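You operate a simulated robot arm through the tools that you are given. There is no shell and no other tool. Be economical: measure what you need, move in short steps, check, and stop when the job is done.

You are at the controls of a simulated two-armed robot. One attempt, no reset.

Task
Take the lid off the teal pot on the top of the low bench and lay it down there.

It is judged by the outcome, as a careful person would: the job done as asked, and still so three seconds after it is handed in. It fails if anything else is knocked over, pushed out of place, dropped, spilled or broken. Lids that push on must go on centred and level and be pressed home; caps that screw on are set level and turned clockwise until they are tight.

Robot
Two 7-joint arms with two-finger parallel grippers on one trunk, on a base that drives. Base frame: it is fixed to the floor where the robot stands at the start and does not move with it; the origin is under the middle of the robot, x ahead of it, y to its left, z up; the surface under the hand at the start is at about z = 76. Lengths are in cm, angles in rad, forces in N, time in s.
The left shoulder is at the start at [5, 17.7, 107.9], the right one opposite. With the tool pointing down near the work surface each hand reaches from about 22 to 70 cm from the robot's upright axis, wherever it stands, measured 20 degrees to its own side. Payload 3.43 kg a hand.
The TCP of each hand is the grasp point between the finger pads, 3.4 cm short of the fingertips. In the tool frame z runs along the fingers and y along their closing line. Largest opening 12.8 cm; finger width 2.4, thickness 1.2; the body of the gripper, 4.8 by 13 cm, starts 9.6 cm behind the TCP.
Orientation is that of the tool frame in the base frame, as a unit quaternion [x, y, z, w]. With the fingers straight down and closing along the base's y, the tool's x points along the base's -x, its y along +y and its z along -z.

Tools
- The arms move only by the tool apply_moves. It takes "left_steps", "right_steps" or both (then of equal length, played together; a hand with none holds still); each is one flat list of numbers, 7 for each row, row after row: the shift along the base's x, y, z in units of 200 mm (1.0 is 200 mm), then the turn, a rotation vector about the base's x, y, z in units of 60 degrees (1.0 is 60 degrees), then the gripper command, from -1 (shut) to 1 (fully open), values between in proportion. In form: [x, y, z, rx, ry, rz, gripper, x, y, z, rx, ry, rz, gripper, ...]. A call has 1 to 20 rows; each row is the pose to reach, as a shift and turn from the pose commanded when the call began. A call with a number of a shift or a turn outside -1 to 1 is refused whole. Rows are played at 5 a second. More than 5 cm and 0.15 rad between two rows, or a gripper value outside its range, and nothing of the call is played. Where a pose cannot be reached the arm comes as near as it can. A force on the tool above 40 N (or 10 N above the force at the start of the call, whichever is more), or a blocked arm, ends the call early, and 0.2 s more pass. Each finger travels about 10.8 cm/s and halts on what it meets, pressing with about 24 N; the grip force reading is that of the motor and also rises with nothing between the fingers. The clock runs only during rows and for 0.2 s after the last one: add rows that repeat a pose to give the fingers time. It gives the time, the measured TCP pose, the force on the tool (base axes), the opening and the grip force at its end, in the units of the frame above (readings bear some noise), with the torque about the TCP (base axes, N m) and any sound that the robot's microphone picked up, and new pictures: "pictures" is both (left out), scene, wrist or none (wrist: the cameras of the hands that moved).
- Cameras (640 x 400 px; columns grow to the right, rows downward): "scene" is now at [15.72, 0.49, 124.54]; the picture's right is [0.05, -1.00, 0.00], its down [-0.53, -0.03, -0.85] and it looks along [0.85, 0.05, -0.53] (base axes); focal length 246 px, centre (320, 200). "left" rides on the left gripper at [7.6, 1.1, -16] in its tool frame; the picture's right is [-0.15, 0.99, 0.00], its down [-0.88, -0.13, -0.46] and it looks along [-0.45, -0.07, 0.89] (tool axes); focal length 234 px, centre (320, 200). "right" rides on the right gripper at [7.6, -1.1, -16] in its tool frame; the picture's right is [0.15, 0.99, 0.00], its down [-0.88, 0.13, -0.46] and it looks along [-0.45, 0.07, 0.89] (tool axes); focal length 234 px, centre (320, 200). There is no depth. A picture from a camera that has moved, and an enlarged one, comes with that camera's place and axes in the base frame and with its lens.
- lift_body(by): slides the trunk up (or, below 0, down) by that many cm; the arms and the scene camera ride with it, the base frame stays. It gives what a move gives, with no picture.
- steer(legs): drives the robot by 1 to 6 legs, each [ahead, turn to the left] in cm and rad, along the robot's own axes; the way and the turn of a leg run together, so that a leg with both is an arc; at most 150 cm and 3.142 rad a leg. The arms and the cameras ride along, it lands a little off, and it stops where it bumps. It gives what a move gives, and a new picture of the scene camera.
- turn_head(pan, tilt): turns the head with the scene camera to pan (to the left, within 1.396 rad either way) and tilt (down, from -0.506 to 1.204), counted from straight ahead of the robot. It gives what a move gives, and a new picture of the scene camera.
- close_up(camera, box): a new picture of the part [left, top, right, bottom] of that camera's present view, enlarged. No time passes.
- job_done(): hands the job in; it is judged then, once.

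Go step by step. Nothing tells you exact positions but the pictures and the camera data: compare them with the known pose of the tool, close in by small moves and look again before you grip or let go. The budget is 120 turns and 260 pictures, counting those below and the enlarged ones. Unless the task says otherwise, let go and move clear before handing in, and close with one line.

The tools are called after "Call:" as name(argument=value, ...) on one line, values as JSON. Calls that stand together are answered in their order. apply_moves: Moves the arms, as the interface text tells. Its arguments: {"type":"object","properties":{"left_steps":{"type":"array","items":{"type":"number"}},"right_steps":{"type":"array","items":{"type":"number"}},"pictures":{"type":"string","enum":["both","scene","wrist","none"]}},"required":[]} The other tools are called the same way: lift_body (by) slides the trunk up or down; steer (legs) drives the base; turn_head (pan, tilt) turns the head that bears the scene camera; close_up (camera, box) takes an enlarged picture of a part of a camera's view; job_done () hands the job in.

At the start:

```text
time: 0.0
left_tool_pos: [34.08, 15.19, 112.16]
left_orientation: [-0.001, 1.0, -0.001, 0.0]
left_force: [0.1, 0.0, 0.4]
left_torque: [0.0, 0.02, -0.02]
left_opening: 12.8
left_finger_force: 0.1
right_tool_pos: [40.81, -16.65, 104.04]
right_orientation: [0.0, 1.0, 0.0, 0.0]
right_force: [0.7, 0.5, 1.0]
right_torque: [0.0, -0.01, 0.03]
right_opening: 12.81
right_finger_force: 0.1
trunk travel left (down, up): [-25.0, 15.1]
robot x, y, heading: [0.09, -0.0, -0.003]
head pan, tilt: [0.054, 0.557]
```

scene: 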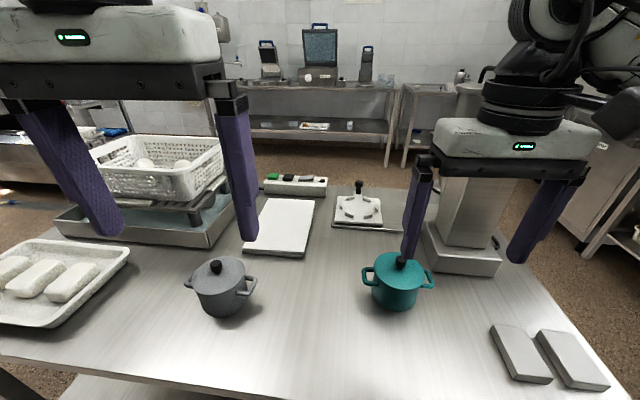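
right: 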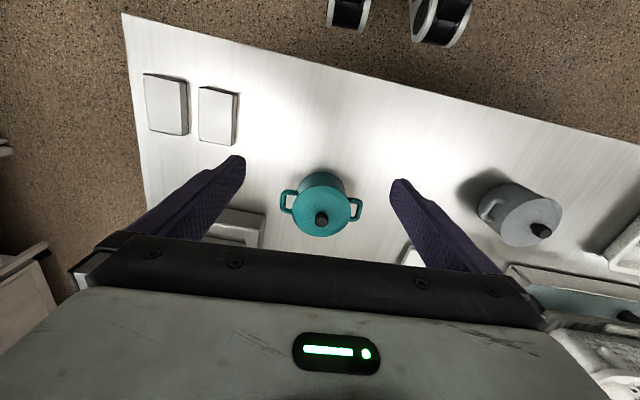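
left: 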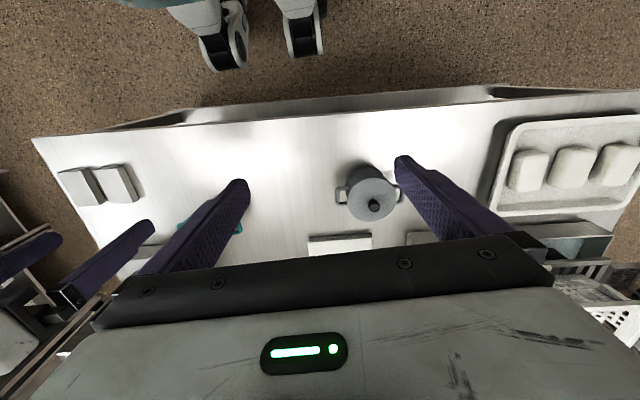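

I see the teal pot with a black knob near (53.7, -14.5, 86) on the table in front of me. I'll zoom in on it and look around to make sure which surface is the "low bench".

Call:
close_up(camera="scene", box=[320, 220, 480, 320])

Call:
close_up(camera="right", box=[240, 140, 400, 240])

Call:
turn_head(pan=-0.9, tilt=0.5)

Call:
turn_head(pan=0.9, tilt=0.5)

Call:
turn_head(pan=0.0, tilt=0.8)

```text
4.00 times, centred on (400, 270) of scene
camera zoom: at [15.72, 0.49, 124.54], right [0.05, -1.0, 0.0], down [-0.53, -0.03, -0.85], along [0.85, 0.05, -0.53], focal length 985 px, centre (0, -80)
```

zoom: 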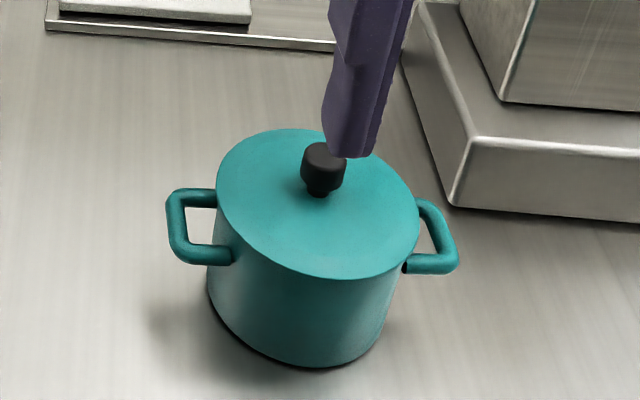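

```text
4.00 times, centred on (320, 190) of right
camera zoom: at [33.11, -17.73, 120.02], right [-0.15, 0.99, 0.0], down [0.88, 0.13, 0.46], along [0.45, 0.07, -0.89], focal length 937 px, centre (320, 240)
```

zoom: 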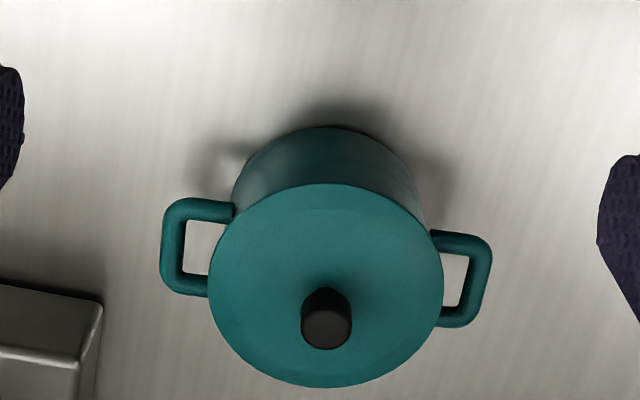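

```text
time: 1.2
left_tool_pos: [34.13, 15.19, 112.05]
left_orientation: [0.0, 1.0, -0.001, 0.0]
left_force: [0.1, -0.4, 1.1]
left_torque: [-0.02, -0.01, 0.0]
left_opening: 12.83
left_finger_force: 0.1
right_tool_pos: [40.84, -16.76, 104.06]
right_orientation: [0.0, 1.0, 0.001, 0.0]
right_force: [0.1, -0.9, -0.4]
right_torque: [0.01, 0.0, 0.01]
right_opening: 12.78
right_finger_force: 0.0
trunk travel left (down, up): [-25.0, 15.1]
robot x, y, heading: [-0.07, -0.4, 0.0]
head pan, tilt: [-0.901, 0.499]
camera scene: at [12.43, -7.13, 125.06], right [-0.78, -0.62, 0.0], down [-0.3, 0.37, -0.88], along [0.55, -0.69, -0.48], focal length 246 px, centre (320, 200)
```

scene: 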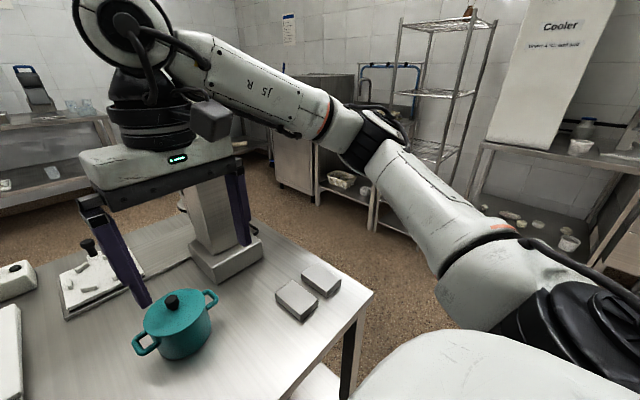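

```text
time: 3.0
left_tool_pos: [34.06, 15.2, 112.18]
left_orientation: [-0.001, 1.0, -0.001, 0.0]
left_force: [0.0, 0.9, 0.0]
left_torque: [0.0, 0.01, 0.01]
left_opening: 12.8
left_finger_force: 0.0
right_tool_pos: [40.8, -16.72, 104.12]
right_orientation: [0.0, 1.0, 0.001, 0.0]
right_force: [1.3, -0.3, -0.3]
right_torque: [-0.01, 0.03, -0.03]
right_opening: 12.79
right_finger_force: 0.0
trunk travel left (down, up): [-25.0, 15.1]
robot x, y, heading: [-0.1, -0.09, 0.001]
head pan, tilt: [0.901, 0.499]
camera scene: at [12.43, 7.13, 125.06], right [0.78, -0.62, 0.0], down [-0.3, -0.38, -0.88], along [0.55, 0.69, -0.48], focal length 246 px, centre (320, 200)
```

scene: 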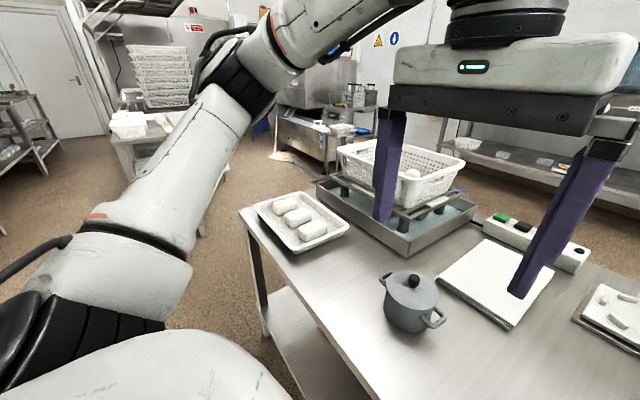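

```text
time: 4.2
left_tool_pos: [34.19, 15.19, 112.2]
left_orientation: [-0.001, 1.0, 0.0, 0.0]
left_force: [0.5, 1.5, -0.4]
left_torque: [-0.02, 0.01, -0.02]
left_opening: 12.81
left_finger_force: 0.1
right_tool_pos: [40.77, -16.8, 103.98]
right_orientation: [0.0, 1.0, 0.0, 0.0]
right_force: [-0.4, 0.4, 0.2]
right_torque: [0.02, 0.0, 0.01]
right_opening: 12.78
right_finger_force: 0.0
trunk travel left (down, up): [-25.0, 15.1]
robot x, y, heading: [-0.27, -0.56, 0.003]
head pan, tilt: [0.0, 0.799]
camera scene: at [14.84, 0.01, 122.47], right [0.0, -1.0, 0.0], down [-0.72, 0.0, -0.7], along [0.7, 0.0, -0.72], focal length 246 px, centre (320, 200)
```

scene: 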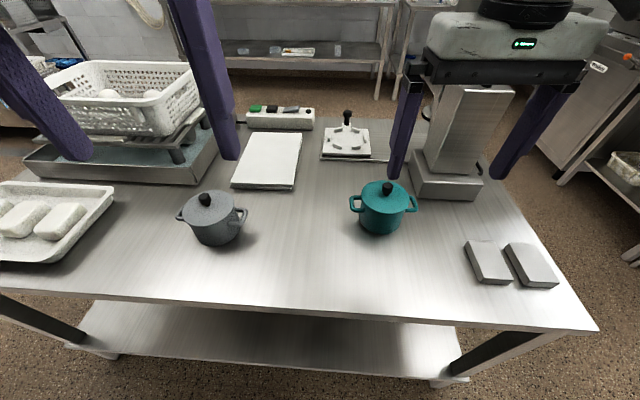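

The front table is the low bench (no lower teal pot), knob top about (54.3, -14.3, 86.3) and tabletop z≈76. I'll bring the right hand above the knob with a partly closed gripper, and look.

Call:
apply_moves(right_steps=[0.17, 0.03, 0, 0, 0, 0, 0.4, 0.34, 0.06, -0.05, 0, 0, 0, 0, 0.51, 0.09, -0.2, 0, 0, 0, -0.06, 0.67, 0.12, -0.35, 0, 0, 0, -0.06, 0.67, 0.12, -0.35, 0, 0, 0, -0.06])

```text
time: 5.4
left_tool_pos: [34.12, 15.09, 112.12]
left_orientation: [0.0, 1.0, 0.0, 0.001]
left_force: [0.7, 0.4, -1.1]
left_torque: [-0.03, 0.0, -0.02]
left_opening: 12.81
left_finger_force: 0.0
right_tool_pos: [54.26, -14.54, 96.93]
right_orientation: [0.0, 1.0, 0.0, 0.0]
right_force: [-0.1, 0.1, 0.8]
right_torque: [-0.03, 0.0, 0.02]
right_opening: 6.04
right_finger_force: 0.0
trunk travel left (down, up): [-25.0, 15.1]
robot x, y, heading: [0.07, 0.04, 0.001]
head pan, tilt: [0.0, 0.799]
camera scene: at [14.83, -0.01, 122.47], right [0.0, -1.0, 0.0], down [-0.72, 0.0, -0.7], along [0.7, 0.0, -0.72], focal length 246 px, centre (320, 200)
camera right: at [46.58, -15.49, 112.93], right [-0.15, 0.99, 0.0], down [0.88, 0.13, 0.46], along [0.45, 0.07, -0.89], focal length 234 px, centre (320, 200)
```

scene: 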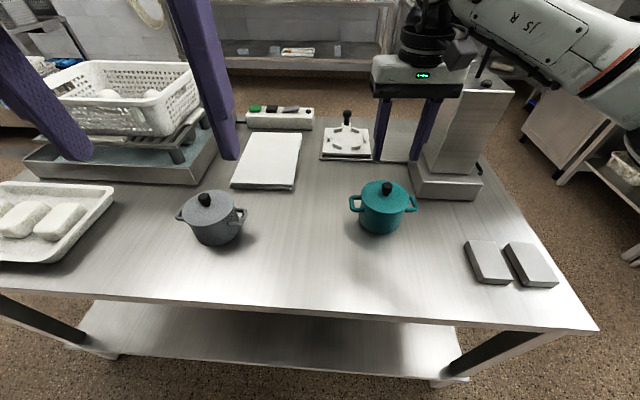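
right: 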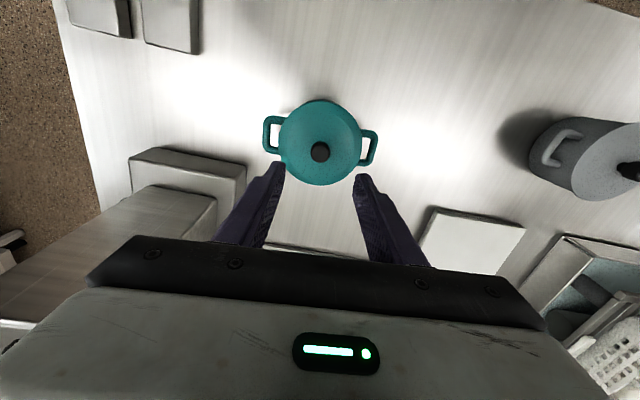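

The hand is about over the knob; I'll zoom both views to fix the knob's position more precisely.

Call:
close_up(camera="scene", box=[340, 150, 436, 210])

Call:
close_up(camera="right", box=[240, 90, 400, 190])

```text
6.67 times, centred on (388, 180) of scene
camera zoom: at [14.83, -0.01, 122.47], right [0.0, -1.0, 0.0], down [-0.72, 0.0, -0.7], along [0.7, 0.0, -0.72], focal length 1642 px, centre (-133, 333)
```

zoom: 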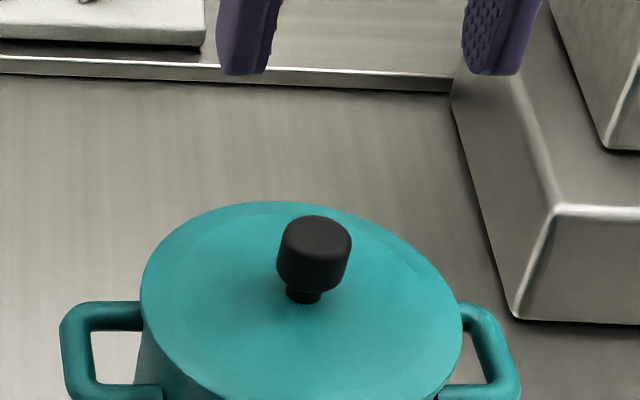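

```text
4.00 times, centred on (320, 140) of right
camera zoom: at [46.58, -15.49, 112.93], right [-0.15, 0.99, 0.0], down [0.88, 0.13, 0.46], along [0.45, 0.07, -0.89], focal length 937 px, centre (320, 440)
```

zoom: 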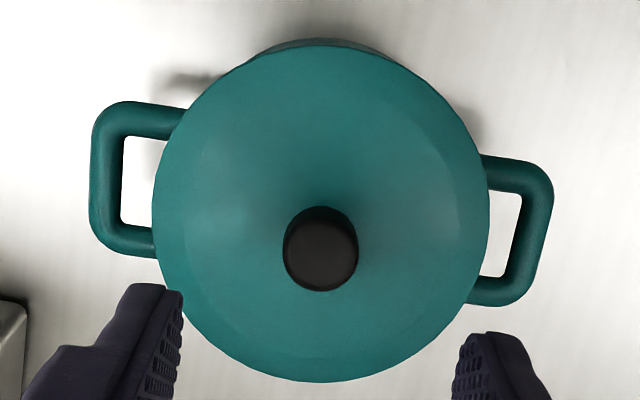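

Knob refined to about (54.0, -14.35), top at 86.6, with the lid surface near 84. I'll descend until the fingertips straddle the knob just above the lid (TCP z≈88) and check.

Call:
apply_moves(right_steps=[-0.013, 0.008, -0.15, 0, 0, 0, -0.06, -0.013, 0.008, -0.3, 0, 0, 0, -0.06, -0.013, 0.008, -0.4, 0, 0, 0, -0.06, -0.013, 0.008, -0.445, 0, 0, 0, -0.06, -0.013, 0.008, -0.445, 0, 0, 0, -0.06], pictures="none")

Call:
close_up(camera="scene", box=[340, 150, 436, 210])

Call:
close_up(camera="right", box=[240, 90, 400, 190])

```text
time: 6.6
left_tool_pos: [34.06, 15.19, 112.04]
left_orientation: [-0.001, 1.0, -0.001, 0.0]
left_force: [0.9, 0.1, 0.0]
left_torque: [0.0, -0.01, 0.01]
left_opening: 12.8
left_finger_force: 0.1
right_tool_pos: [53.84, -14.09, 88.2]
right_orientation: [0.0, 1.0, -0.001, 0.001]
right_force: [-0.1, 0.3, 0.5]
right_torque: [-0.01, 0.01, -0.03]
right_opening: 6.03
right_finger_force: 0.0
trunk travel left (down, up): [-25.0, 15.1]
robot x, y, heading: [0.21, 0.2, 0.0]
head pan, tilt: [0.0, 0.799]
```

```text
6.67 times, centred on (388, 180) of scene
camera zoom: at [14.84, 0.0, 122.47], right [0.0, -1.0, 0.0], down [-0.72, 0.0, -0.7], along [0.7, 0.0, -0.72], focal length 1642 px, centre (-133, 333)
```

zoom: 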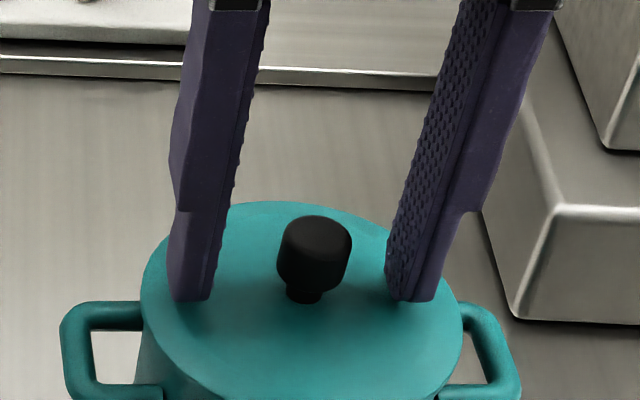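

```text
4.00 times, centred on (320, 140) of right
camera zoom: at [46.24, -15.13, 104.1], right [-0.15, 0.99, 0.0], down [0.88, 0.13, 0.46], along [0.45, 0.07, -0.89], focal length 937 px, centre (320, 440)
```

zoom: 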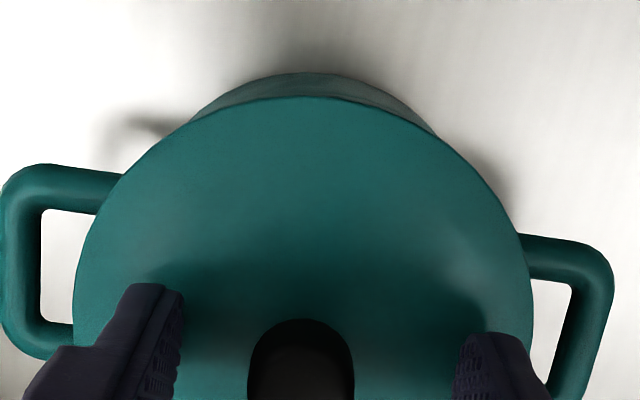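

Fingertips straddle the knob just above the lid, offset about 0.4 cm to +y. I'll correct that, lower 0.2 cm and close.

Call:
apply_moves(right_steps=[0.005, -0.02, -0.01, 0, 0, 0, -0.06, 0.005, -0.02, -0.012, 0, 0, 0, -0.4, 0.005, -0.02, -0.012, 0, 0, 0, -0.8, 0.005, -0.02, -0.012, 0, 0, 0, -1, 0.005, -0.02, -0.012, 0, 0, 0, -1, 0.005, -0.02, -0.012, 0, 0, 0, -1], pictures="none")

Call:
close_up(camera="scene", box=[340, 150, 436, 210])

```text
time: 8.0
left_tool_pos: [34.08, 15.15, 112.14]
left_orientation: [-0.001, 1.0, 0.0, 0.0]
left_force: [0.1, 0.3, 0.2]
left_torque: [0.03, 0.05, 0.03]
left_opening: 12.81
left_finger_force: 0.0
right_tool_pos: [53.96, -14.47, 87.92]
right_orientation: [0.0, 1.0, 0.0, 0.001]
right_force: [0.2, 0.7, 1.0]
right_torque: [0.04, -0.04, 0.03]
right_opening: 2.04
right_finger_force: 24.3
trunk travel left (down, up): [-25.0, 15.1]
robot x, y, heading: [0.09, -0.19, 0.004]
head pan, tilt: [0.0, 0.799]
```

```text
6.67 times, centred on (388, 180) of scene
camera zoom: at [14.83, 0.01, 122.47], right [0.0, -1.0, 0.0], down [-0.72, 0.0, -0.7], along [0.7, 0.0, -0.72], focal length 1642 px, centre (-133, 333)
```

zoom: 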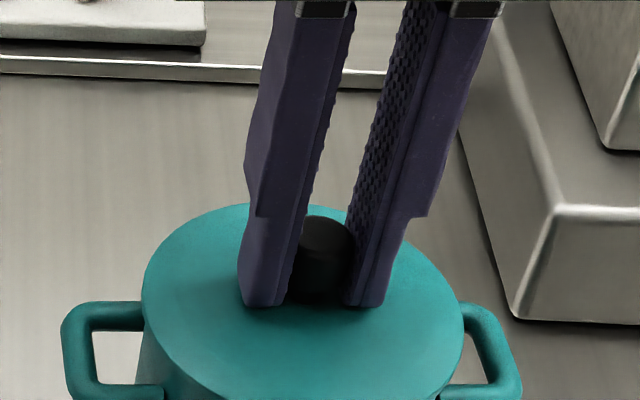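

The knob is held (opening 2.04, grip force 24 N). I'll lift slowly straight up.

Call:
apply_moves(right_steps=[0, 0, 0.03, 0, 0, 0, -1, 0, 0, 0.06, 0, 0, 0, -1, 0, 0, 0.1, 0, 0, 0, -1, 0, 0, 0.2, 0, 0, 0, -1, 0, 0, 0.3, 0, 0, 0, -1, 0, 0, 0.4, 0, 0, 0, -1, 0, 0, 0.4, 0, 0, 0, -1])

```text
time: 9.6
left_tool_pos: [34.07, 15.29, 112.07]
left_orientation: [-0.001, 1.0, -0.001, 0.0]
left_force: [-0.6, -0.6, -0.7]
left_torque: [0.0, 0.02, 0.01]
left_opening: 12.78
left_finger_force: 0.1
right_tool_pos: [53.8, -14.61, 96.0]
right_orientation: [0.0, 1.0, 0.0, 0.0]
right_force: [-0.1, 0.4, -0.2]
right_torque: [0.01, 0.03, 0.02]
right_opening: 0.0
right_finger_force: 24.2
trunk travel left (down, up): [-25.0, 15.1]
robot x, y, heading: [-0.02, 0.16, 0.003]
head pan, tilt: [0.0, 0.799]
camera scene: at [14.84, 0.0, 122.46], right [0.0, -1.0, 0.0], down [-0.72, 0.0, -0.7], along [0.7, 0.0, -0.72], focal length 246 px, centre (320, 200)
camera right: at [46.16, -15.57, 111.94], right [-0.15, 0.99, 0.0], down [0.88, 0.13, 0.46], along [0.45, 0.07, -0.89], focal length 234 px, centre (320, 200)
```

scene: 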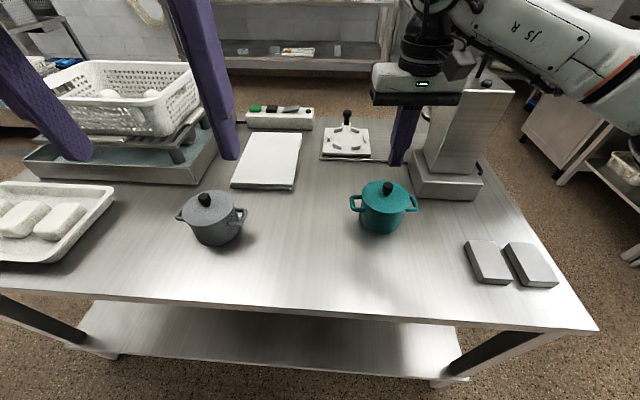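
right: 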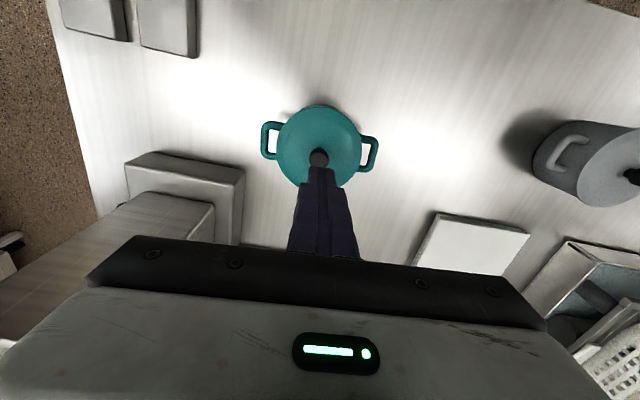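

The fingers slipped off the knob; the lid is still on. I'll check whether anything shifted before regripping lower.

Call:
close_up(camera="scene", box=[340, 150, 436, 210])

Call:
close_up(camera="right", box=[240, 90, 400, 190])

```text
6.67 times, centred on (388, 180) of scene
camera zoom: at [14.84, 0.0, 122.46], right [0.0, -1.0, 0.0], down [-0.72, 0.0, -0.7], along [0.7, 0.0, -0.72], focal length 1642 px, centre (-133, 333)
```

zoom: 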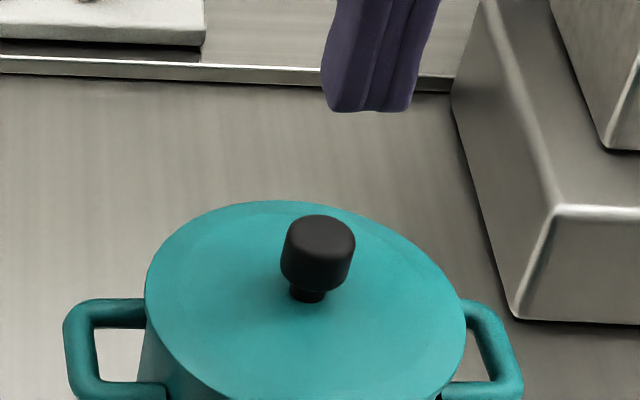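

```text
4.00 times, centred on (320, 140) of right
camera zoom: at [46.16, -15.57, 111.94], right [-0.15, 0.99, 0.0], down [0.88, 0.13, 0.46], along [0.45, 0.07, -0.89], focal length 937 px, centre (320, 440)
```

zoom: 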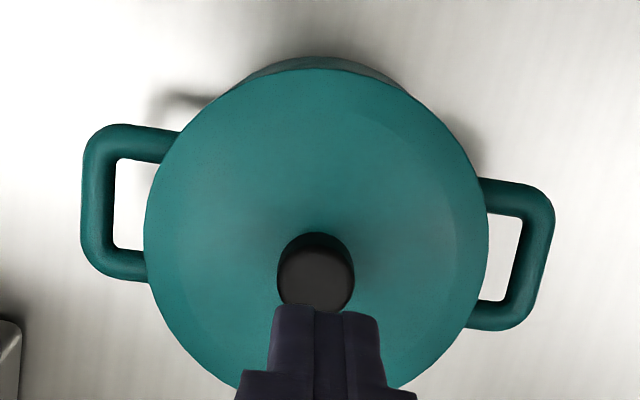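

The pot moved only about 1 mm, upright, lid on. I'll regrip lower so the fingertips reach the bottom of the knob head, then lift by a small amount to feel the resistance.

Call:
apply_moves(right_steps=[0, 0.006, -0.1, 0, 0, 0, -0.3, 0, 0.006, -0.25, 0, 0, 0, -0.3, 0, 0.006, -0.35, 0, 0, 0, -0.3, 0, 0.006, -0.4, 0, 0, 0, -0.3, 0, 0.006, -0.41, 0, 0, 0, -0.3, 0, 0.006, -0.42, 0, 0, 0, -0.3, 0, 0.006, -0.42, 0, 0, 0, -0.3], pictures="none")

Call:
close_up(camera="scene", box=[340, 150, 436, 210])

```text
time: 11.2
left_tool_pos: [34.01, 15.09, 112.09]
left_orientation: [-0.001, 1.0, -0.001, 0.0]
left_force: [-0.4, 0.0, 0.4]
left_torque: [-0.03, -0.02, 0.03]
left_opening: 12.83
left_finger_force: 0.1
right_tool_pos: [53.89, -14.58, 87.49]
right_orientation: [0.0, 1.0, 0.001, 0.0]
right_force: [-0.4, 0.2, 0.1]
right_torque: [-0.04, -0.05, 0.0]
right_opening: 4.5
right_finger_force: 0.0
trunk travel left (down, up): [-25.0, 15.1]
robot x, y, heading: [-0.05, -0.23, -0.003]
head pan, tilt: [0.0, 0.799]
```

```text
6.67 times, centred on (388, 180) of scene
camera zoom: at [14.84, 0.0, 122.47], right [0.0, -1.0, 0.0], down [-0.72, 0.0, -0.7], along [0.7, 0.0, -0.72], focal length 1642 px, centre (-133, 333)
```

zoom: 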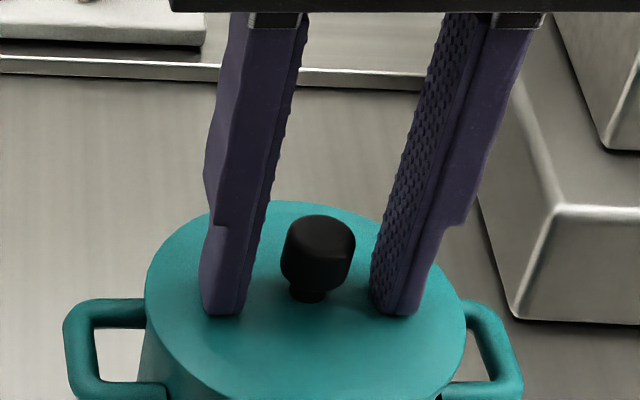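

No contact with the lid yet, and roughly centred. I'll go down another 0.25 cm, close, and raise 0.3 cm.

Call:
apply_moves(right_steps=[0, 0, -0.012, 0, 0, 0, -0.3, 0, 0, -0.012, 0, 0, 0, -0.7, 0, 0, -0.012, 0, 0, 0, -1, 0, 0, -0.012, 0, 0, 0, -1, 0, 0, -0.012, 0, 0, 0, -1], pictures="none")

Call:
apply_moves(right_steps=[0, 0, 0.005, 0, 0, 0, -1, 0, 0, 0.01, 0, 0, 0, -1, 0, 0, 0.015, 0, 0, 0, -1], pictures="none")

Call:
close_up(camera="scene", box=[340, 165, 436, 225])

```text
time: 12.4
left_tool_pos: [34.02, 15.16, 112.19]
left_orientation: [-0.002, 1.0, -0.001, 0.001]
left_force: [0.6, -1.0, -0.3]
left_torque: [0.01, 0.03, 0.0]
left_opening: 12.78
left_finger_force: 0.1
right_tool_pos: [53.89, -14.49, 87.39]
right_orientation: [0.0, 1.0, 0.0, 0.001]
right_force: [1.5, -0.3, 9.3]
right_torque: [-0.04, -0.02, 0.01]
right_opening: 2.04
right_finger_force: 24.4
trunk travel left (down, up): [-25.0, 15.1]
robot x, y, heading: [-0.02, 0.4, 0.002]
head pan, tilt: [0.0, 0.799]
```

```text
time: 13.2
left_tool_pos: [34.09, 15.15, 112.1]
left_orientation: [-0.002, 1.0, -0.001, 0.0]
left_force: [0.1, 0.3, 0.4]
left_torque: [-0.02, 0.0, -0.02]
left_opening: 12.81
left_finger_force: 0.1
right_tool_pos: [53.84, -14.54, 87.46]
right_orientation: [0.0, 1.0, 0.0, -0.002]
right_force: [-0.3, 0.2, -0.7]
right_torque: [0.02, -0.02, 0.01]
right_opening: 2.03
right_finger_force: 24.0
trunk travel left (down, up): [-25.0, 15.1]
robot x, y, heading: [0.12, -0.21, 0.001]
head pan, tilt: [0.0, 0.799]
```

```text
6.67 times, centred on (388, 195) of scene
camera zoom: at [14.84, 0.0, 122.45], right [0.0, -1.0, 0.0], down [-0.72, 0.0, -0.7], along [0.7, 0.0, -0.72], focal length 1642 px, centre (-133, 233)
```

zoom: 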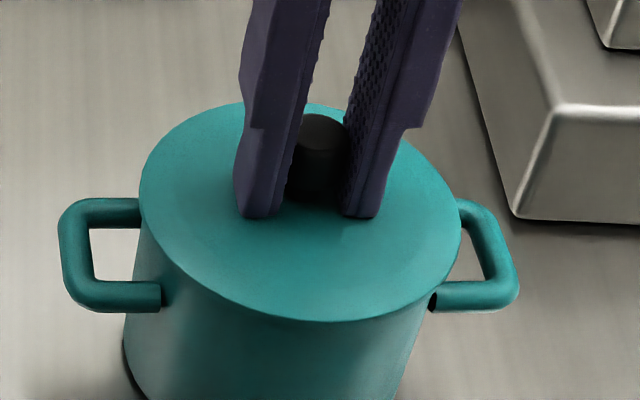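

Tips touched the lid (so lid surface ≈ 84.0) and the knob is gripped deep. I'll continue the lift in small increments with force readings.

Call:
apply_moves(right_steps=[0, 0, 0.01, 0, 0, 0, -1, 0, 0, 0.02, 0, 0, 0, -1], pictures="none")

Call:
apply_moves(right_steps=[0, 0, 0.01, 0, 0, 0, -1, 0, 0, 0.02, 0, 0, 0, -1], pictures="none")

Call:
close_up(camera="scene", box=[340, 165, 436, 225])

```text
time: 13.8
left_tool_pos: [34.04, 15.2, 112.1]
left_orientation: [-0.001, 1.0, -0.001, 0.0]
left_force: [-0.1, -0.3, -0.4]
left_torque: [-0.02, -0.02, -0.01]
left_opening: 12.78
left_finger_force: 0.1
right_tool_pos: [54.02, -14.42, 88.0]
right_orientation: [0.0, 1.0, 0.0, 0.0]
right_force: [0.7, 0.0, -0.7]
right_torque: [0.02, 0.01, 0.02]
right_opening: 2.04
right_finger_force: 23.6
trunk travel left (down, up): [-25.0, 15.1]
robot x, y, heading: [-0.03, 0.05, -0.001]
head pan, tilt: [0.0, 0.799]
```

```text
time: 14.4
left_tool_pos: [34.08, 15.19, 112.1]
left_orientation: [-0.001, 1.0, -0.001, 0.0]
left_force: [0.0, 0.2, -0.1]
left_torque: [-0.02, 0.01, -0.01]
left_opening: 12.78
left_finger_force: 0.1
right_tool_pos: [54.04, -14.42, 88.41]
right_orientation: [0.001, 1.0, -0.001, 0.0]
right_force: [0.3, 0.3, -0.1]
right_torque: [0.04, 0.0, 0.04]
right_opening: 2.04
right_finger_force: 23.9
trunk travel left (down, up): [-25.0, 15.1]
robot x, y, heading: [-0.11, 0.02, -0.001]
head pan, tilt: [0.0, 0.799]
```

```text
6.67 times, centred on (388, 195) of scene
camera zoom: at [14.84, 0.0, 122.46], right [0.0, -1.0, 0.0], down [-0.72, 0.0, -0.7], along [0.7, 0.0, -0.72], focal length 1642 px, centre (-133, 233)
```

zoom: 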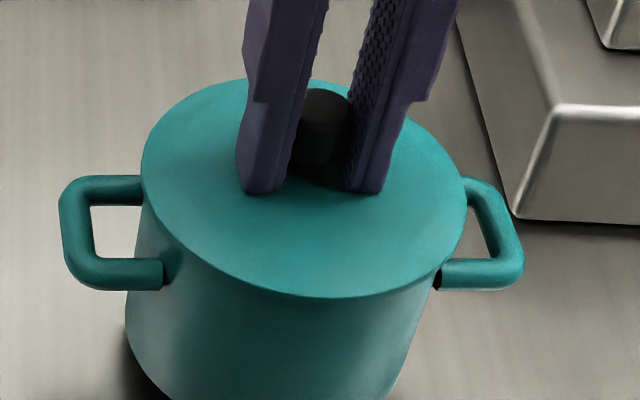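

The whole pot rose with the lid: the lid fits tightly, so the pot must be held by the other hand. I'll set the pot back down gently, keeping the grip, and start turning the left hand to take the left handle from the side.

Call:
apply_moves(right_steps=[0, 0, -0.02, 0, 0, 0, -1, 0, 0, -0.04, 0, 0, 0, -1, 0, 0, -0.05, 0, 0, 0, -1, 0, 0, -0.05, 0, 0, 0, -1], pictures="wrist")

Call:
close_up(camera="scene", box=[340, 170, 436, 230])

Call:
close_up(camera="right", box=[260, 80, 420, 180])

```text
time: 15.4
left_tool_pos: [34.07, 15.08, 112.11]
left_orientation: [-0.002, 1.0, -0.001, 0.0]
left_force: [-0.1, -0.1, -0.1]
left_torque: [0.01, -0.02, -0.02]
left_opening: 12.8
left_finger_force: 0.1
right_tool_pos: [53.96, -14.4, 87.41]
right_orientation: [0.0, 1.0, 0.0, 0.0]
right_force: [0.5, 0.6, 1.0]
right_torque: [-0.02, 0.07, 0.01]
right_opening: 2.05
right_finger_force: 24.0
trunk travel left (down, up): [-25.0, 15.1]
robot x, y, heading: [0.01, -0.17, -0.004]
head pan, tilt: [0.0, 0.799]
camera right: at [46.27, -15.44, 103.37], right [-0.15, 0.99, 0.0], down [0.88, 0.13, 0.46], along [0.45, 0.07, -0.89], focal length 234 px, centre (320, 200)
```

right: 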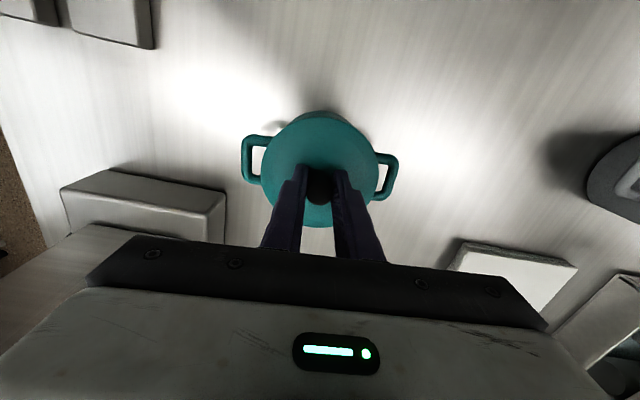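

```text
6.67 times, centred on (388, 200) of scene
camera zoom: at [14.83, 0.0, 122.47], right [0.0, -1.0, 0.0], down [-0.72, 0.0, -0.7], along [0.7, 0.0, -0.72], focal length 1642 px, centre (-133, 200)
```

zoom: 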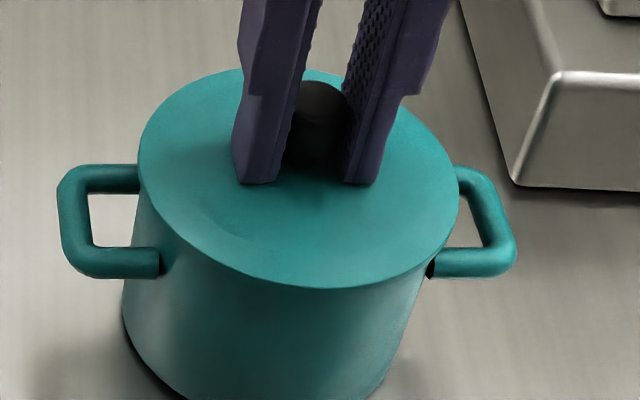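

```text
4.00 times, centred on (340, 130) of right
camera zoom: at [46.27, -15.44, 103.37], right [-0.15, 0.99, 0.0], down [0.88, 0.13, 0.46], along [0.45, 0.07, -0.89], focal length 937 px, centre (240, 480)
```

zoom: 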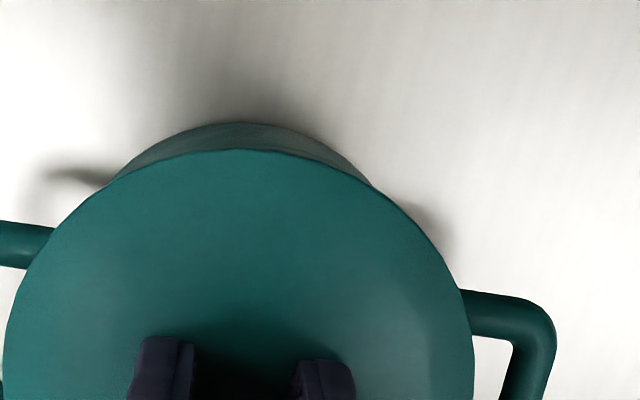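

The pot is back down. Its left handle's bar is near (53.3, -7.05, 82), legs spanning x≈50.8–55.8; I'll keep the right grip and turn the left hand to close along x, tilted 45° in from the left.

Call:
apply_moves(left_steps=[0.067, -0.042, -0.017, -0.049, 0.049, 0.118, 0.3, 0.133, -0.083, -0.033, -0.098, 0.098, 0.236, 0.3, 0.2, -0.125, -0.05, -0.147, 0.147, 0.354, 0.3, 0.267, -0.167, -0.067, -0.196, 0.196, 0.472, 0.3, 0.333, -0.208, -0.083, -0.245, 0.245, 0.59, 0.3, 0.4, -0.25, -0.1, -0.2935, 0.2935, 0.708, 0.3], right_steps=[0, 0, -0.003, 0, 0, 0, -1, 0, 0, -0.003, 0, 0, 0, -1, 0, 0, -0.003, 0, 0, 0, -1, 0, 0, -0.003, 0, 0, 0, -1, 0, 0, -0.003, 0, 0, 0, -1, 0, 0, -0.003, 0, 0, 0, -1], pictures="scene")

```text
time: 16.8
left_tool_pos: [41.87, 10.22, 110.3]
left_orientation: [-0.362, 0.908, -0.15, -0.148]
left_force: [0.4, -0.2, -0.3]
left_torque: [0.05, 0.03, 0.01]
left_opening: 8.33
left_finger_force: 0.2
right_tool_pos: [53.87, -14.35, 87.48]
right_orientation: [-0.001, 1.0, 0.0, 0.0]
right_force: [-1.1, 0.2, 9.9]
right_torque: [-0.04, 0.06, 0.02]
right_opening: 2.05
right_finger_force: 24.1
trunk travel left (down, up): [-25.0, 15.1]
robot x, y, heading: [-0.05, 0.29, 0.0]
head pan, tilt: [0.0, 0.799]
camera scene: at [14.75, 0.02, 122.49], right [0.0, -1.0, 0.0], down [-0.72, 0.0, -0.7], along [0.7, 0.0, -0.72], focal length 246 px, centre (320, 200)
```

scene: 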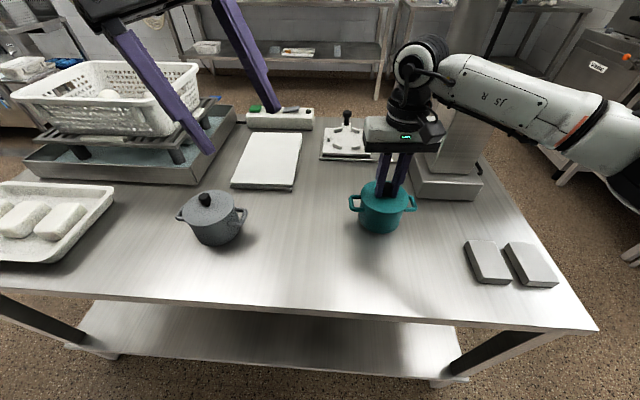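

The turn is going as planned and the pot rests on the table (10 N reaction). Continuing with the second half of the turn.

Call:
apply_moves(left_steps=[0.05, -0.042, -0.033, -0.049, 0.049, 0.118, 0.3, 0.1, -0.083, -0.067, -0.098, 0.098, 0.236, 0.3, 0.15, -0.125, -0.1, -0.147, 0.147, 0.354, 0.3, 0.2, -0.167, -0.133, -0.196, 0.196, 0.472, 0.3, 0.25, -0.208, -0.167, -0.245, 0.245, 0.59, 0.3, 0.3, -0.25, -0.2, -0.2935, 0.2935, 0.708, 0.3, 0.3, -0.25, -0.2, -0.2935, 0.2935, 0.708, 0.3])

```text
time: 18.4
left_tool_pos: [48.16, 5.07, 106.24]
left_orientation: [0.655, -0.651, 0.272, 0.27]
left_force: [0.3, 0.5, -0.6]
left_torque: [-0.03, 0.01, 0.03]
left_opening: 8.33
left_finger_force: 0.0
right_tool_pos: [53.93, -14.47, 87.39]
right_orientation: [0.0, 1.0, -0.001, 0.0]
right_force: [1.7, -0.4, 12.6]
right_torque: [-0.05, -0.06, 0.01]
right_opening: 2.08
right_finger_force: 24.7
trunk travel left (down, up): [-25.0, 15.1]
robot x, y, heading: [0.1, -0.01, 0.002]
head pan, tilt: [0.0, 0.799]
camera scene: at [14.74, 0.02, 122.48], right [0.0, -1.0, 0.0], down [-0.72, 0.0, -0.7], along [0.7, 0.0, -0.72], focal length 246 px, centre (320, 200)
camera left: at [47.01, 11.13, 122.79], right [-0.99, 0.1, -0.1], down [0.13, 0.94, -0.3], along [0.07, -0.31, -0.95], focal length 234 px, centre (320, 200)
```

scene: 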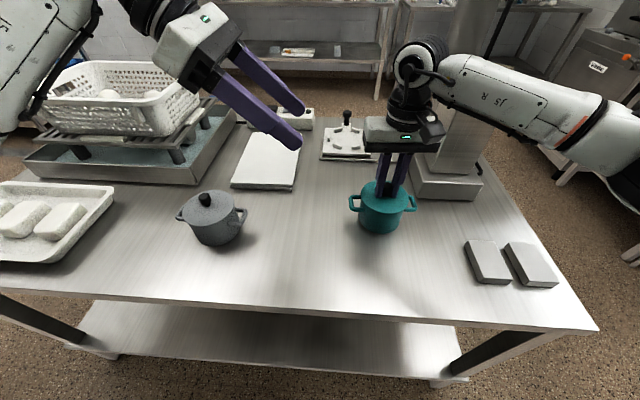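
left: 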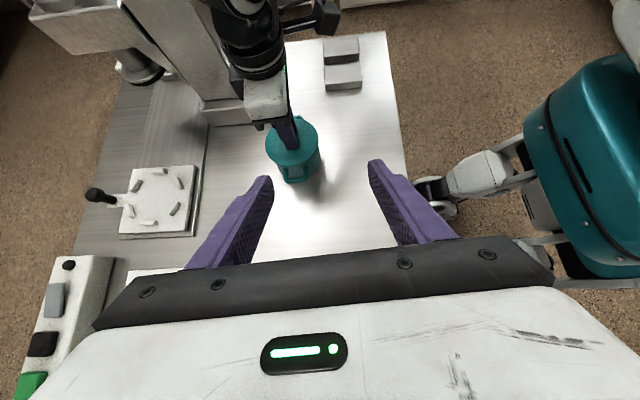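

Orientation is right. Now moving the left hand to a stand-off about 8 cm out from the left handle along its approach line.

Call:
apply_moves(left_steps=[0.05, -0.02, -0.17, 0, 0, 0, 0.17, 0.1, -0.06, -0.35, 0, 0, 0, 0.17, 0.16, -0.12, -0.53, 0, 0, 0, 0.17, 0.21, -0.2, -0.7, 0, 0, 0, 0.17, 0.255, -0.28, -0.86, 0, 0, 0, 0.17, 0.255, -0.28, -0.86, 0, 0, 0, 0.17])

Call:
close_up(camera="scene", box=[300, 140, 428, 220])

Call:
close_up(camera="left", box=[220, 80, 412, 200])

```text
time: 19.8
left_tool_pos: [53.11, -0.63, 88.9]
left_orientation: [0.654, -0.653, 0.27, 0.27]
left_force: [0.5, -0.8, -0.1]
left_torque: [0.04, -0.02, -0.03]
left_opening: 7.51
left_finger_force: 0.1
right_tool_pos: [53.89, -14.39, 87.47]
right_orientation: [0.0, 1.0, 0.0, 0.001]
right_force: [0.8, -0.1, 13.3]
right_torque: [-0.04, -0.05, -0.01]
right_opening: 2.05
right_finger_force: 23.7
trunk travel left (down, up): [-25.0, 15.1]
robot x, y, heading: [0.29, -0.22, 0.0]
head pan, tilt: [0.0, 0.799]
camera scene: at [14.74, 0.03, 122.49], right [0.0, -1.0, 0.0], down [-0.72, 0.0, -0.7], along [0.7, 0.0, -0.72], focal length 246 px, centre (320, 200)
camera left: at [51.86, 5.37, 105.5], right [-0.99, 0.1, -0.1], down [0.13, 0.94, -0.3], along [0.07, -0.31, -0.95], focal length 234 px, centre (320, 200)
```

scene: 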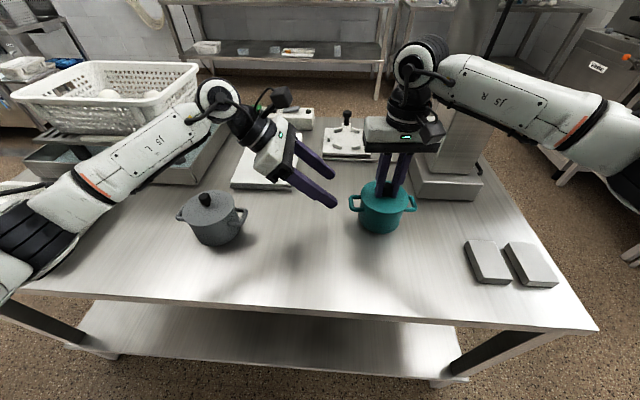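
left: 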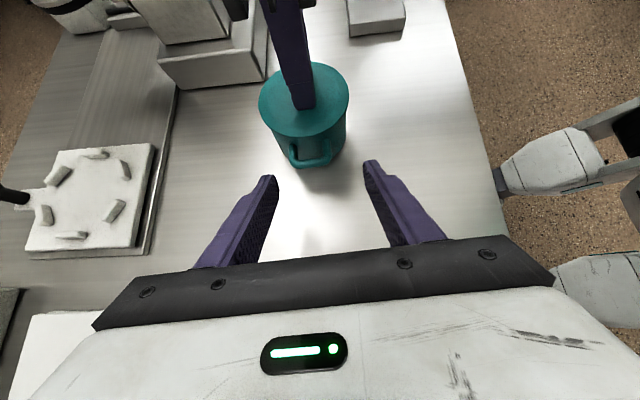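

```text
5.00 times, centred on (364, 180) of scene
camera zoom: at [14.74, 0.03, 122.49], right [0.0, -1.0, 0.0], down [-0.72, 0.0, -0.7], along [0.7, 0.0, -0.72], focal length 1232 px, centre (100, 300)
```

zoom: 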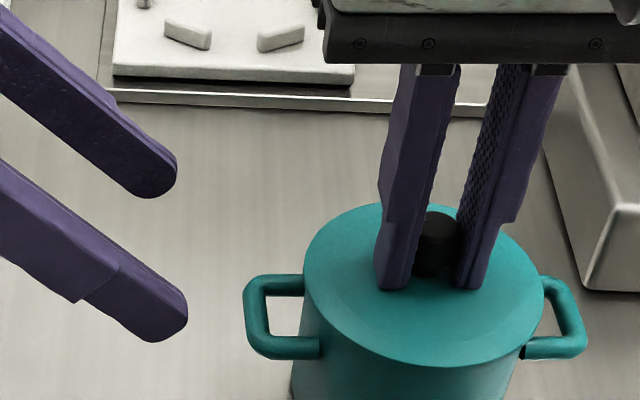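

```text
3.33 times, centred on (316, 140) of left
camera zoom: at [51.86, 5.37, 105.5], right [-0.99, 0.1, -0.1], down [0.13, 0.94, -0.3], along [0.07, -0.31, -0.95], focal length 781 px, centre (333, 400)
```

zoom: 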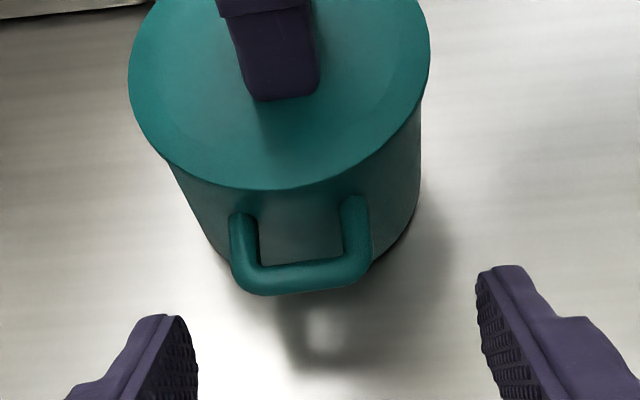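

The handle reads about (53.9, -7.1, 81.3) after combining views. I'll advance part way with an x correction, then look again.

Call:
apply_moves(left_steps=[0.03, -0.05, -0.055, 0, 0, 0, 0.17, 0.04, -0.11, -0.125, 0, 0, 0, 0.17, 0.04, -0.17, -0.19, 0, 0, 0, 0.17, 0.04, -0.17, -0.19, 0, 0, 0, 0.17], pictures="none")

Call:
close_up(camera="scene", box=[300, 150, 428, 230])

Call:
close_up(camera="left", box=[220, 80, 412, 200])

```text
time: 20.8
left_tool_pos: [53.78, -3.79, 85.16]
left_orientation: [0.654, -0.652, 0.271, 0.27]
left_force: [0.6, -0.1, -0.2]
left_torque: [-0.03, 0.02, 0.06]
left_opening: 7.5
left_finger_force: 0.1
right_tool_pos: [53.75, -14.39, 87.37]
right_orientation: [0.0, 1.0, 0.0, 0.0]
right_force: [1.0, 0.3, 13.5]
right_torque: [0.01, 0.02, 0.03]
right_opening: 2.05
right_finger_force: 24.1
trunk travel left (down, up): [-25.0, 15.1]
robot x, y, heading: [-0.03, 0.31, 0.003]
head pan, tilt: [0.0, 0.799]
```

```text
5.00 times, centred on (364, 190) of scene
camera zoom: at [14.73, 0.03, 122.49], right [0.0, -1.0, 0.0], down [-0.72, 0.0, -0.7], along [0.7, 0.0, -0.72], focal length 1232 px, centre (100, 250)
```

zoom: 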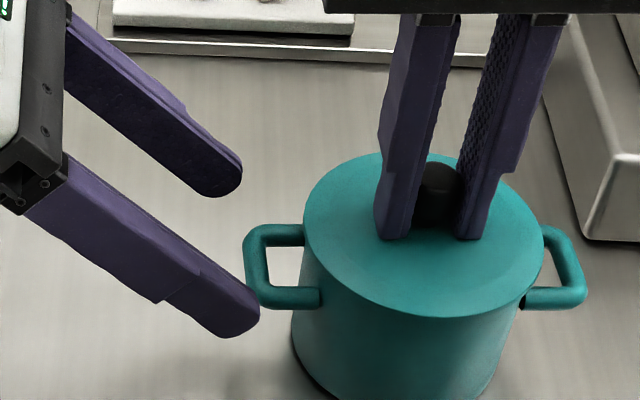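

```text
3.33 times, centred on (316, 140) of left
camera zoom: at [52.65, 2.11, 101.73], right [-0.99, 0.1, -0.1], down [0.13, 0.95, -0.3], along [0.07, -0.31, -0.95], focal length 781 px, centre (333, 400)
```

zoom: 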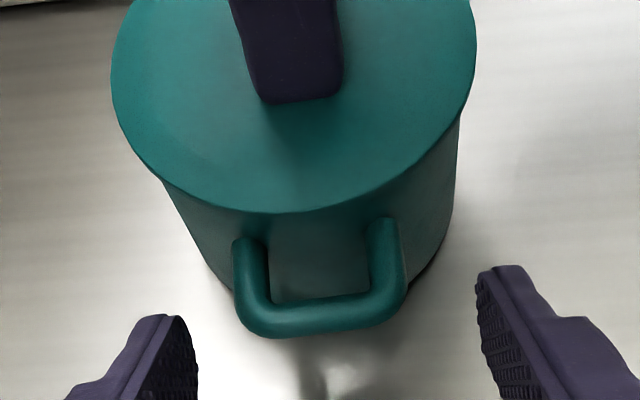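

Aligned well: fingers straddle the handle. Advancing the remaining ~3.3 cm.

Call:
apply_moves(left_steps=[0.005, -0.05, -0.05, 0, 0, 0, 0.17, 0.008, -0.09, -0.1, 0, 0, 0, 0.17, 0.01, -0.115, -0.125, 0, 0, 0, 0.17, 0.01, -0.115, -0.125, 0, 0, 0, 0.17], pictures="none")

Call:
close_up(camera="scene", box=[300, 150, 428, 230])

Call:
close_up(camera="left", box=[220, 80, 412, 200])

```text
time: 21.8
left_tool_pos: [53.97, -6.15, 82.67]
left_orientation: [0.654, -0.653, 0.27, 0.27]
left_force: [0.3, 0.7, -0.1]
left_torque: [0.0, 0.02, 0.01]
left_opening: 7.49
left_finger_force: 0.3
right_tool_pos: [53.95, -14.43, 87.4]
right_orientation: [0.001, 1.0, 0.0, 0.001]
right_force: [0.5, 0.0, 14.4]
right_torque: [0.01, 0.0, -0.01]
right_opening: 2.05
right_finger_force: 24.5
trunk travel left (down, up): [-25.0, 15.1]
robot x, y, heading: [0.4, -0.19, 0.0]
head pan, tilt: [0.0, 0.799]
```

```text
5.00 times, centred on (364, 190) of scene
camera zoom: at [14.73, 0.03, 122.49], right [0.0, -1.0, 0.0], down [-0.72, 0.0, -0.7], along [0.7, 0.0, -0.72], focal length 1232 px, centre (100, 250)
```

zoom: 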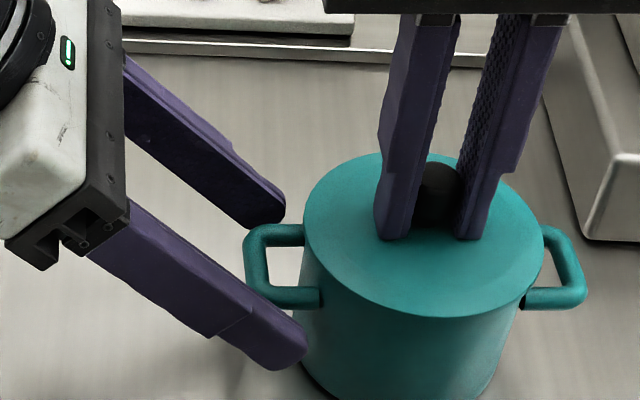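

```text
3.33 times, centred on (316, 140) of left
camera zoom: at [52.85, -0.21, 99.29], right [-0.99, 0.1, -0.1], down [0.13, 0.94, -0.3], along [0.07, -0.31, -0.95], focal length 781 px, centre (333, 400)
```

zoom: 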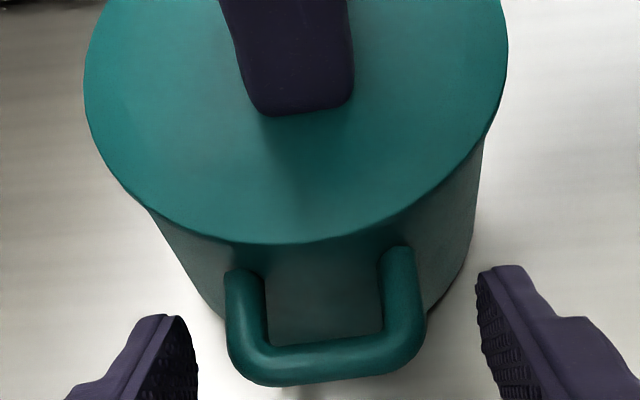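

Straddled nicely. Small centring (+0.15 cm x, +0.2 cm z), then close the left hand on the handle while the right holds still.

Call:
apply_moves(left_steps=[0.008, 0, 0.01, 0, 0, 0, 0.1, 0.008, 0, 0.01, 0, 0, 0, 0, 0.008, 0, 0.01, 0, 0, 0, -0.15, 0.008, 0, 0.01, 0, 0, 0, -0.25, 0.008, 0, 0.01, 0, 0, 0, -0.5, 0.008, 0, 0.01, 0, 0, 0, -1, 0.008, 0, 0.01, 0, 0, 0, -1], pictures="none")

Call:
close_up(camera="scene", box=[300, 150, 428, 230])

Call:
close_up(camera="left", box=[220, 80, 412, 200])

```text
time: 23.4
left_tool_pos: [54.23, -6.18, 82.88]
left_orientation: [-0.653, 0.653, -0.27, -0.271]
left_force: [-2.2, 1.7, 0.9]
left_torque: [0.05, 0.07, -0.19]
left_opening: 5.01
left_finger_force: 23.6
right_tool_pos: [53.84, -14.48, 87.29]
right_orientation: [-0.001, 1.0, 0.001, 0.0]
right_force: [1.4, -0.5, 11.8]
right_torque: [0.03, -0.04, 0.0]
right_opening: 2.04
right_finger_force: 24.2
trunk travel left (down, up): [-25.0, 15.1]
robot x, y, heading: [-0.38, -0.2, 0.001]
head pan, tilt: [0.0, 0.799]
```

```text
5.00 times, centred on (364, 190) of scene
camera zoom: at [14.73, 0.03, 122.49], right [0.0, -1.0, 0.0], down [-0.72, 0.0, -0.7], along [0.7, 0.0, -0.72], focal length 1232 px, centre (100, 250)
```

zoom: 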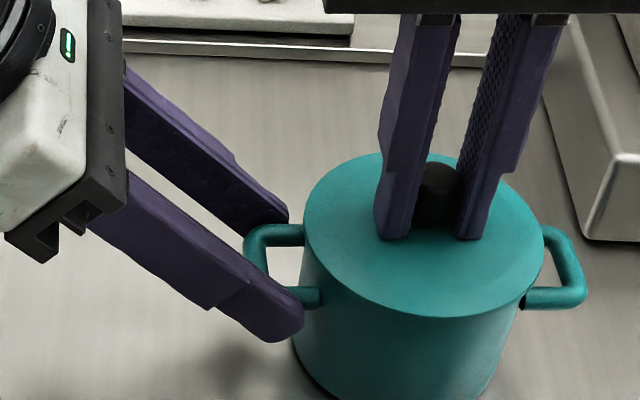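

```text
3.33 times, centred on (316, 140) of left
camera zoom: at [53.03, -0.21, 99.52], right [-0.99, 0.1, -0.1], down [0.13, 0.94, -0.3], along [0.07, -0.31, -0.95], focal length 781 px, centre (333, 400)
```

zoom: 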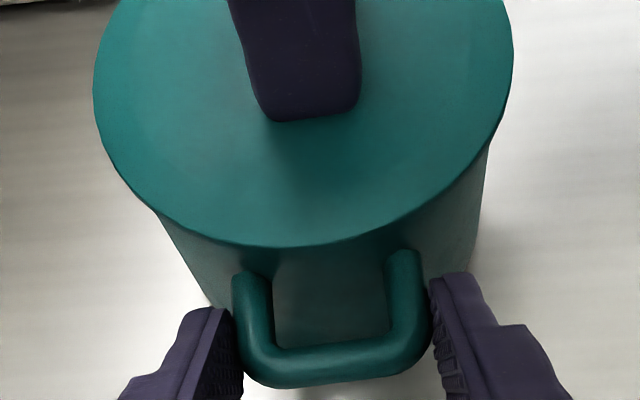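

Both hands hold: handle at 5.0 cm opening, knob at 2.04. Now I'll pull the lid up slowly while the left holds the pot.

Call:
apply_moves(right_steps=[0, 0, 0.01, 0, 0, 0, -1, 0, 0, 0.02, 0, 0, 0, -1, 0, 0, 0.03, 0, 0, 0, -1, 0, 0, 0.04, 0, 0, 0, -1], left_steps=[0, 0, 0, 0, 0, 0, -1, 0, 0, 0, 0, 0, 0, -1, 0, 0, 0, 0, 0, 0, -1, 0, 0, 0, 0, 0, 0, -1], pictures="none")

Call:
close_up(camera="scene", box=[300, 150, 428, 230])

```text
time: 24.4
left_tool_pos: [54.27, -6.11, 82.88]
left_orientation: [0.655, -0.652, 0.272, 0.27]
left_force: [0.2, -0.5, 1.9]
left_torque: [-0.1, -0.06, 0.09]
left_opening: 5.01
left_finger_force: 23.5
right_tool_pos: [53.79, -14.37, 88.18]
right_orientation: [0.0, 1.0, -0.001, 0.0]
right_force: [0.5, -0.1, -0.1]
right_torque: [-0.01, -0.01, -0.02]
right_opening: 2.04
right_finger_force: 24.2
trunk travel left (down, up): [-25.0, 15.1]
robot x, y, heading: [0.0, 0.1, 0.002]
head pan, tilt: [0.0, 0.799]
heard: snap
```

```text
5.00 times, centred on (364, 190) of scene
camera zoom: at [14.83, 0.0, 122.47], right [0.0, -1.0, 0.0], down [-0.72, 0.0, -0.7], along [0.7, 0.0, -0.72], focal length 1232 px, centre (100, 250)
```

zoom: 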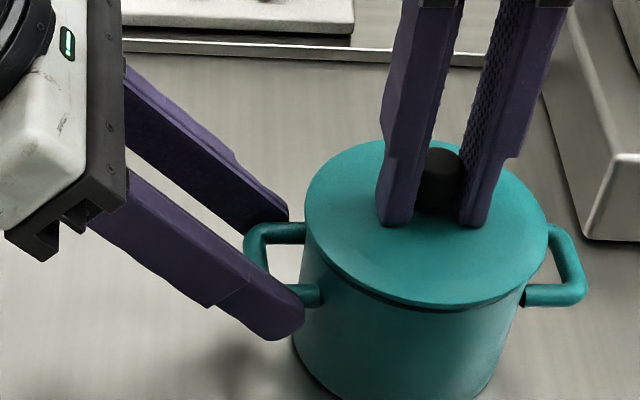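

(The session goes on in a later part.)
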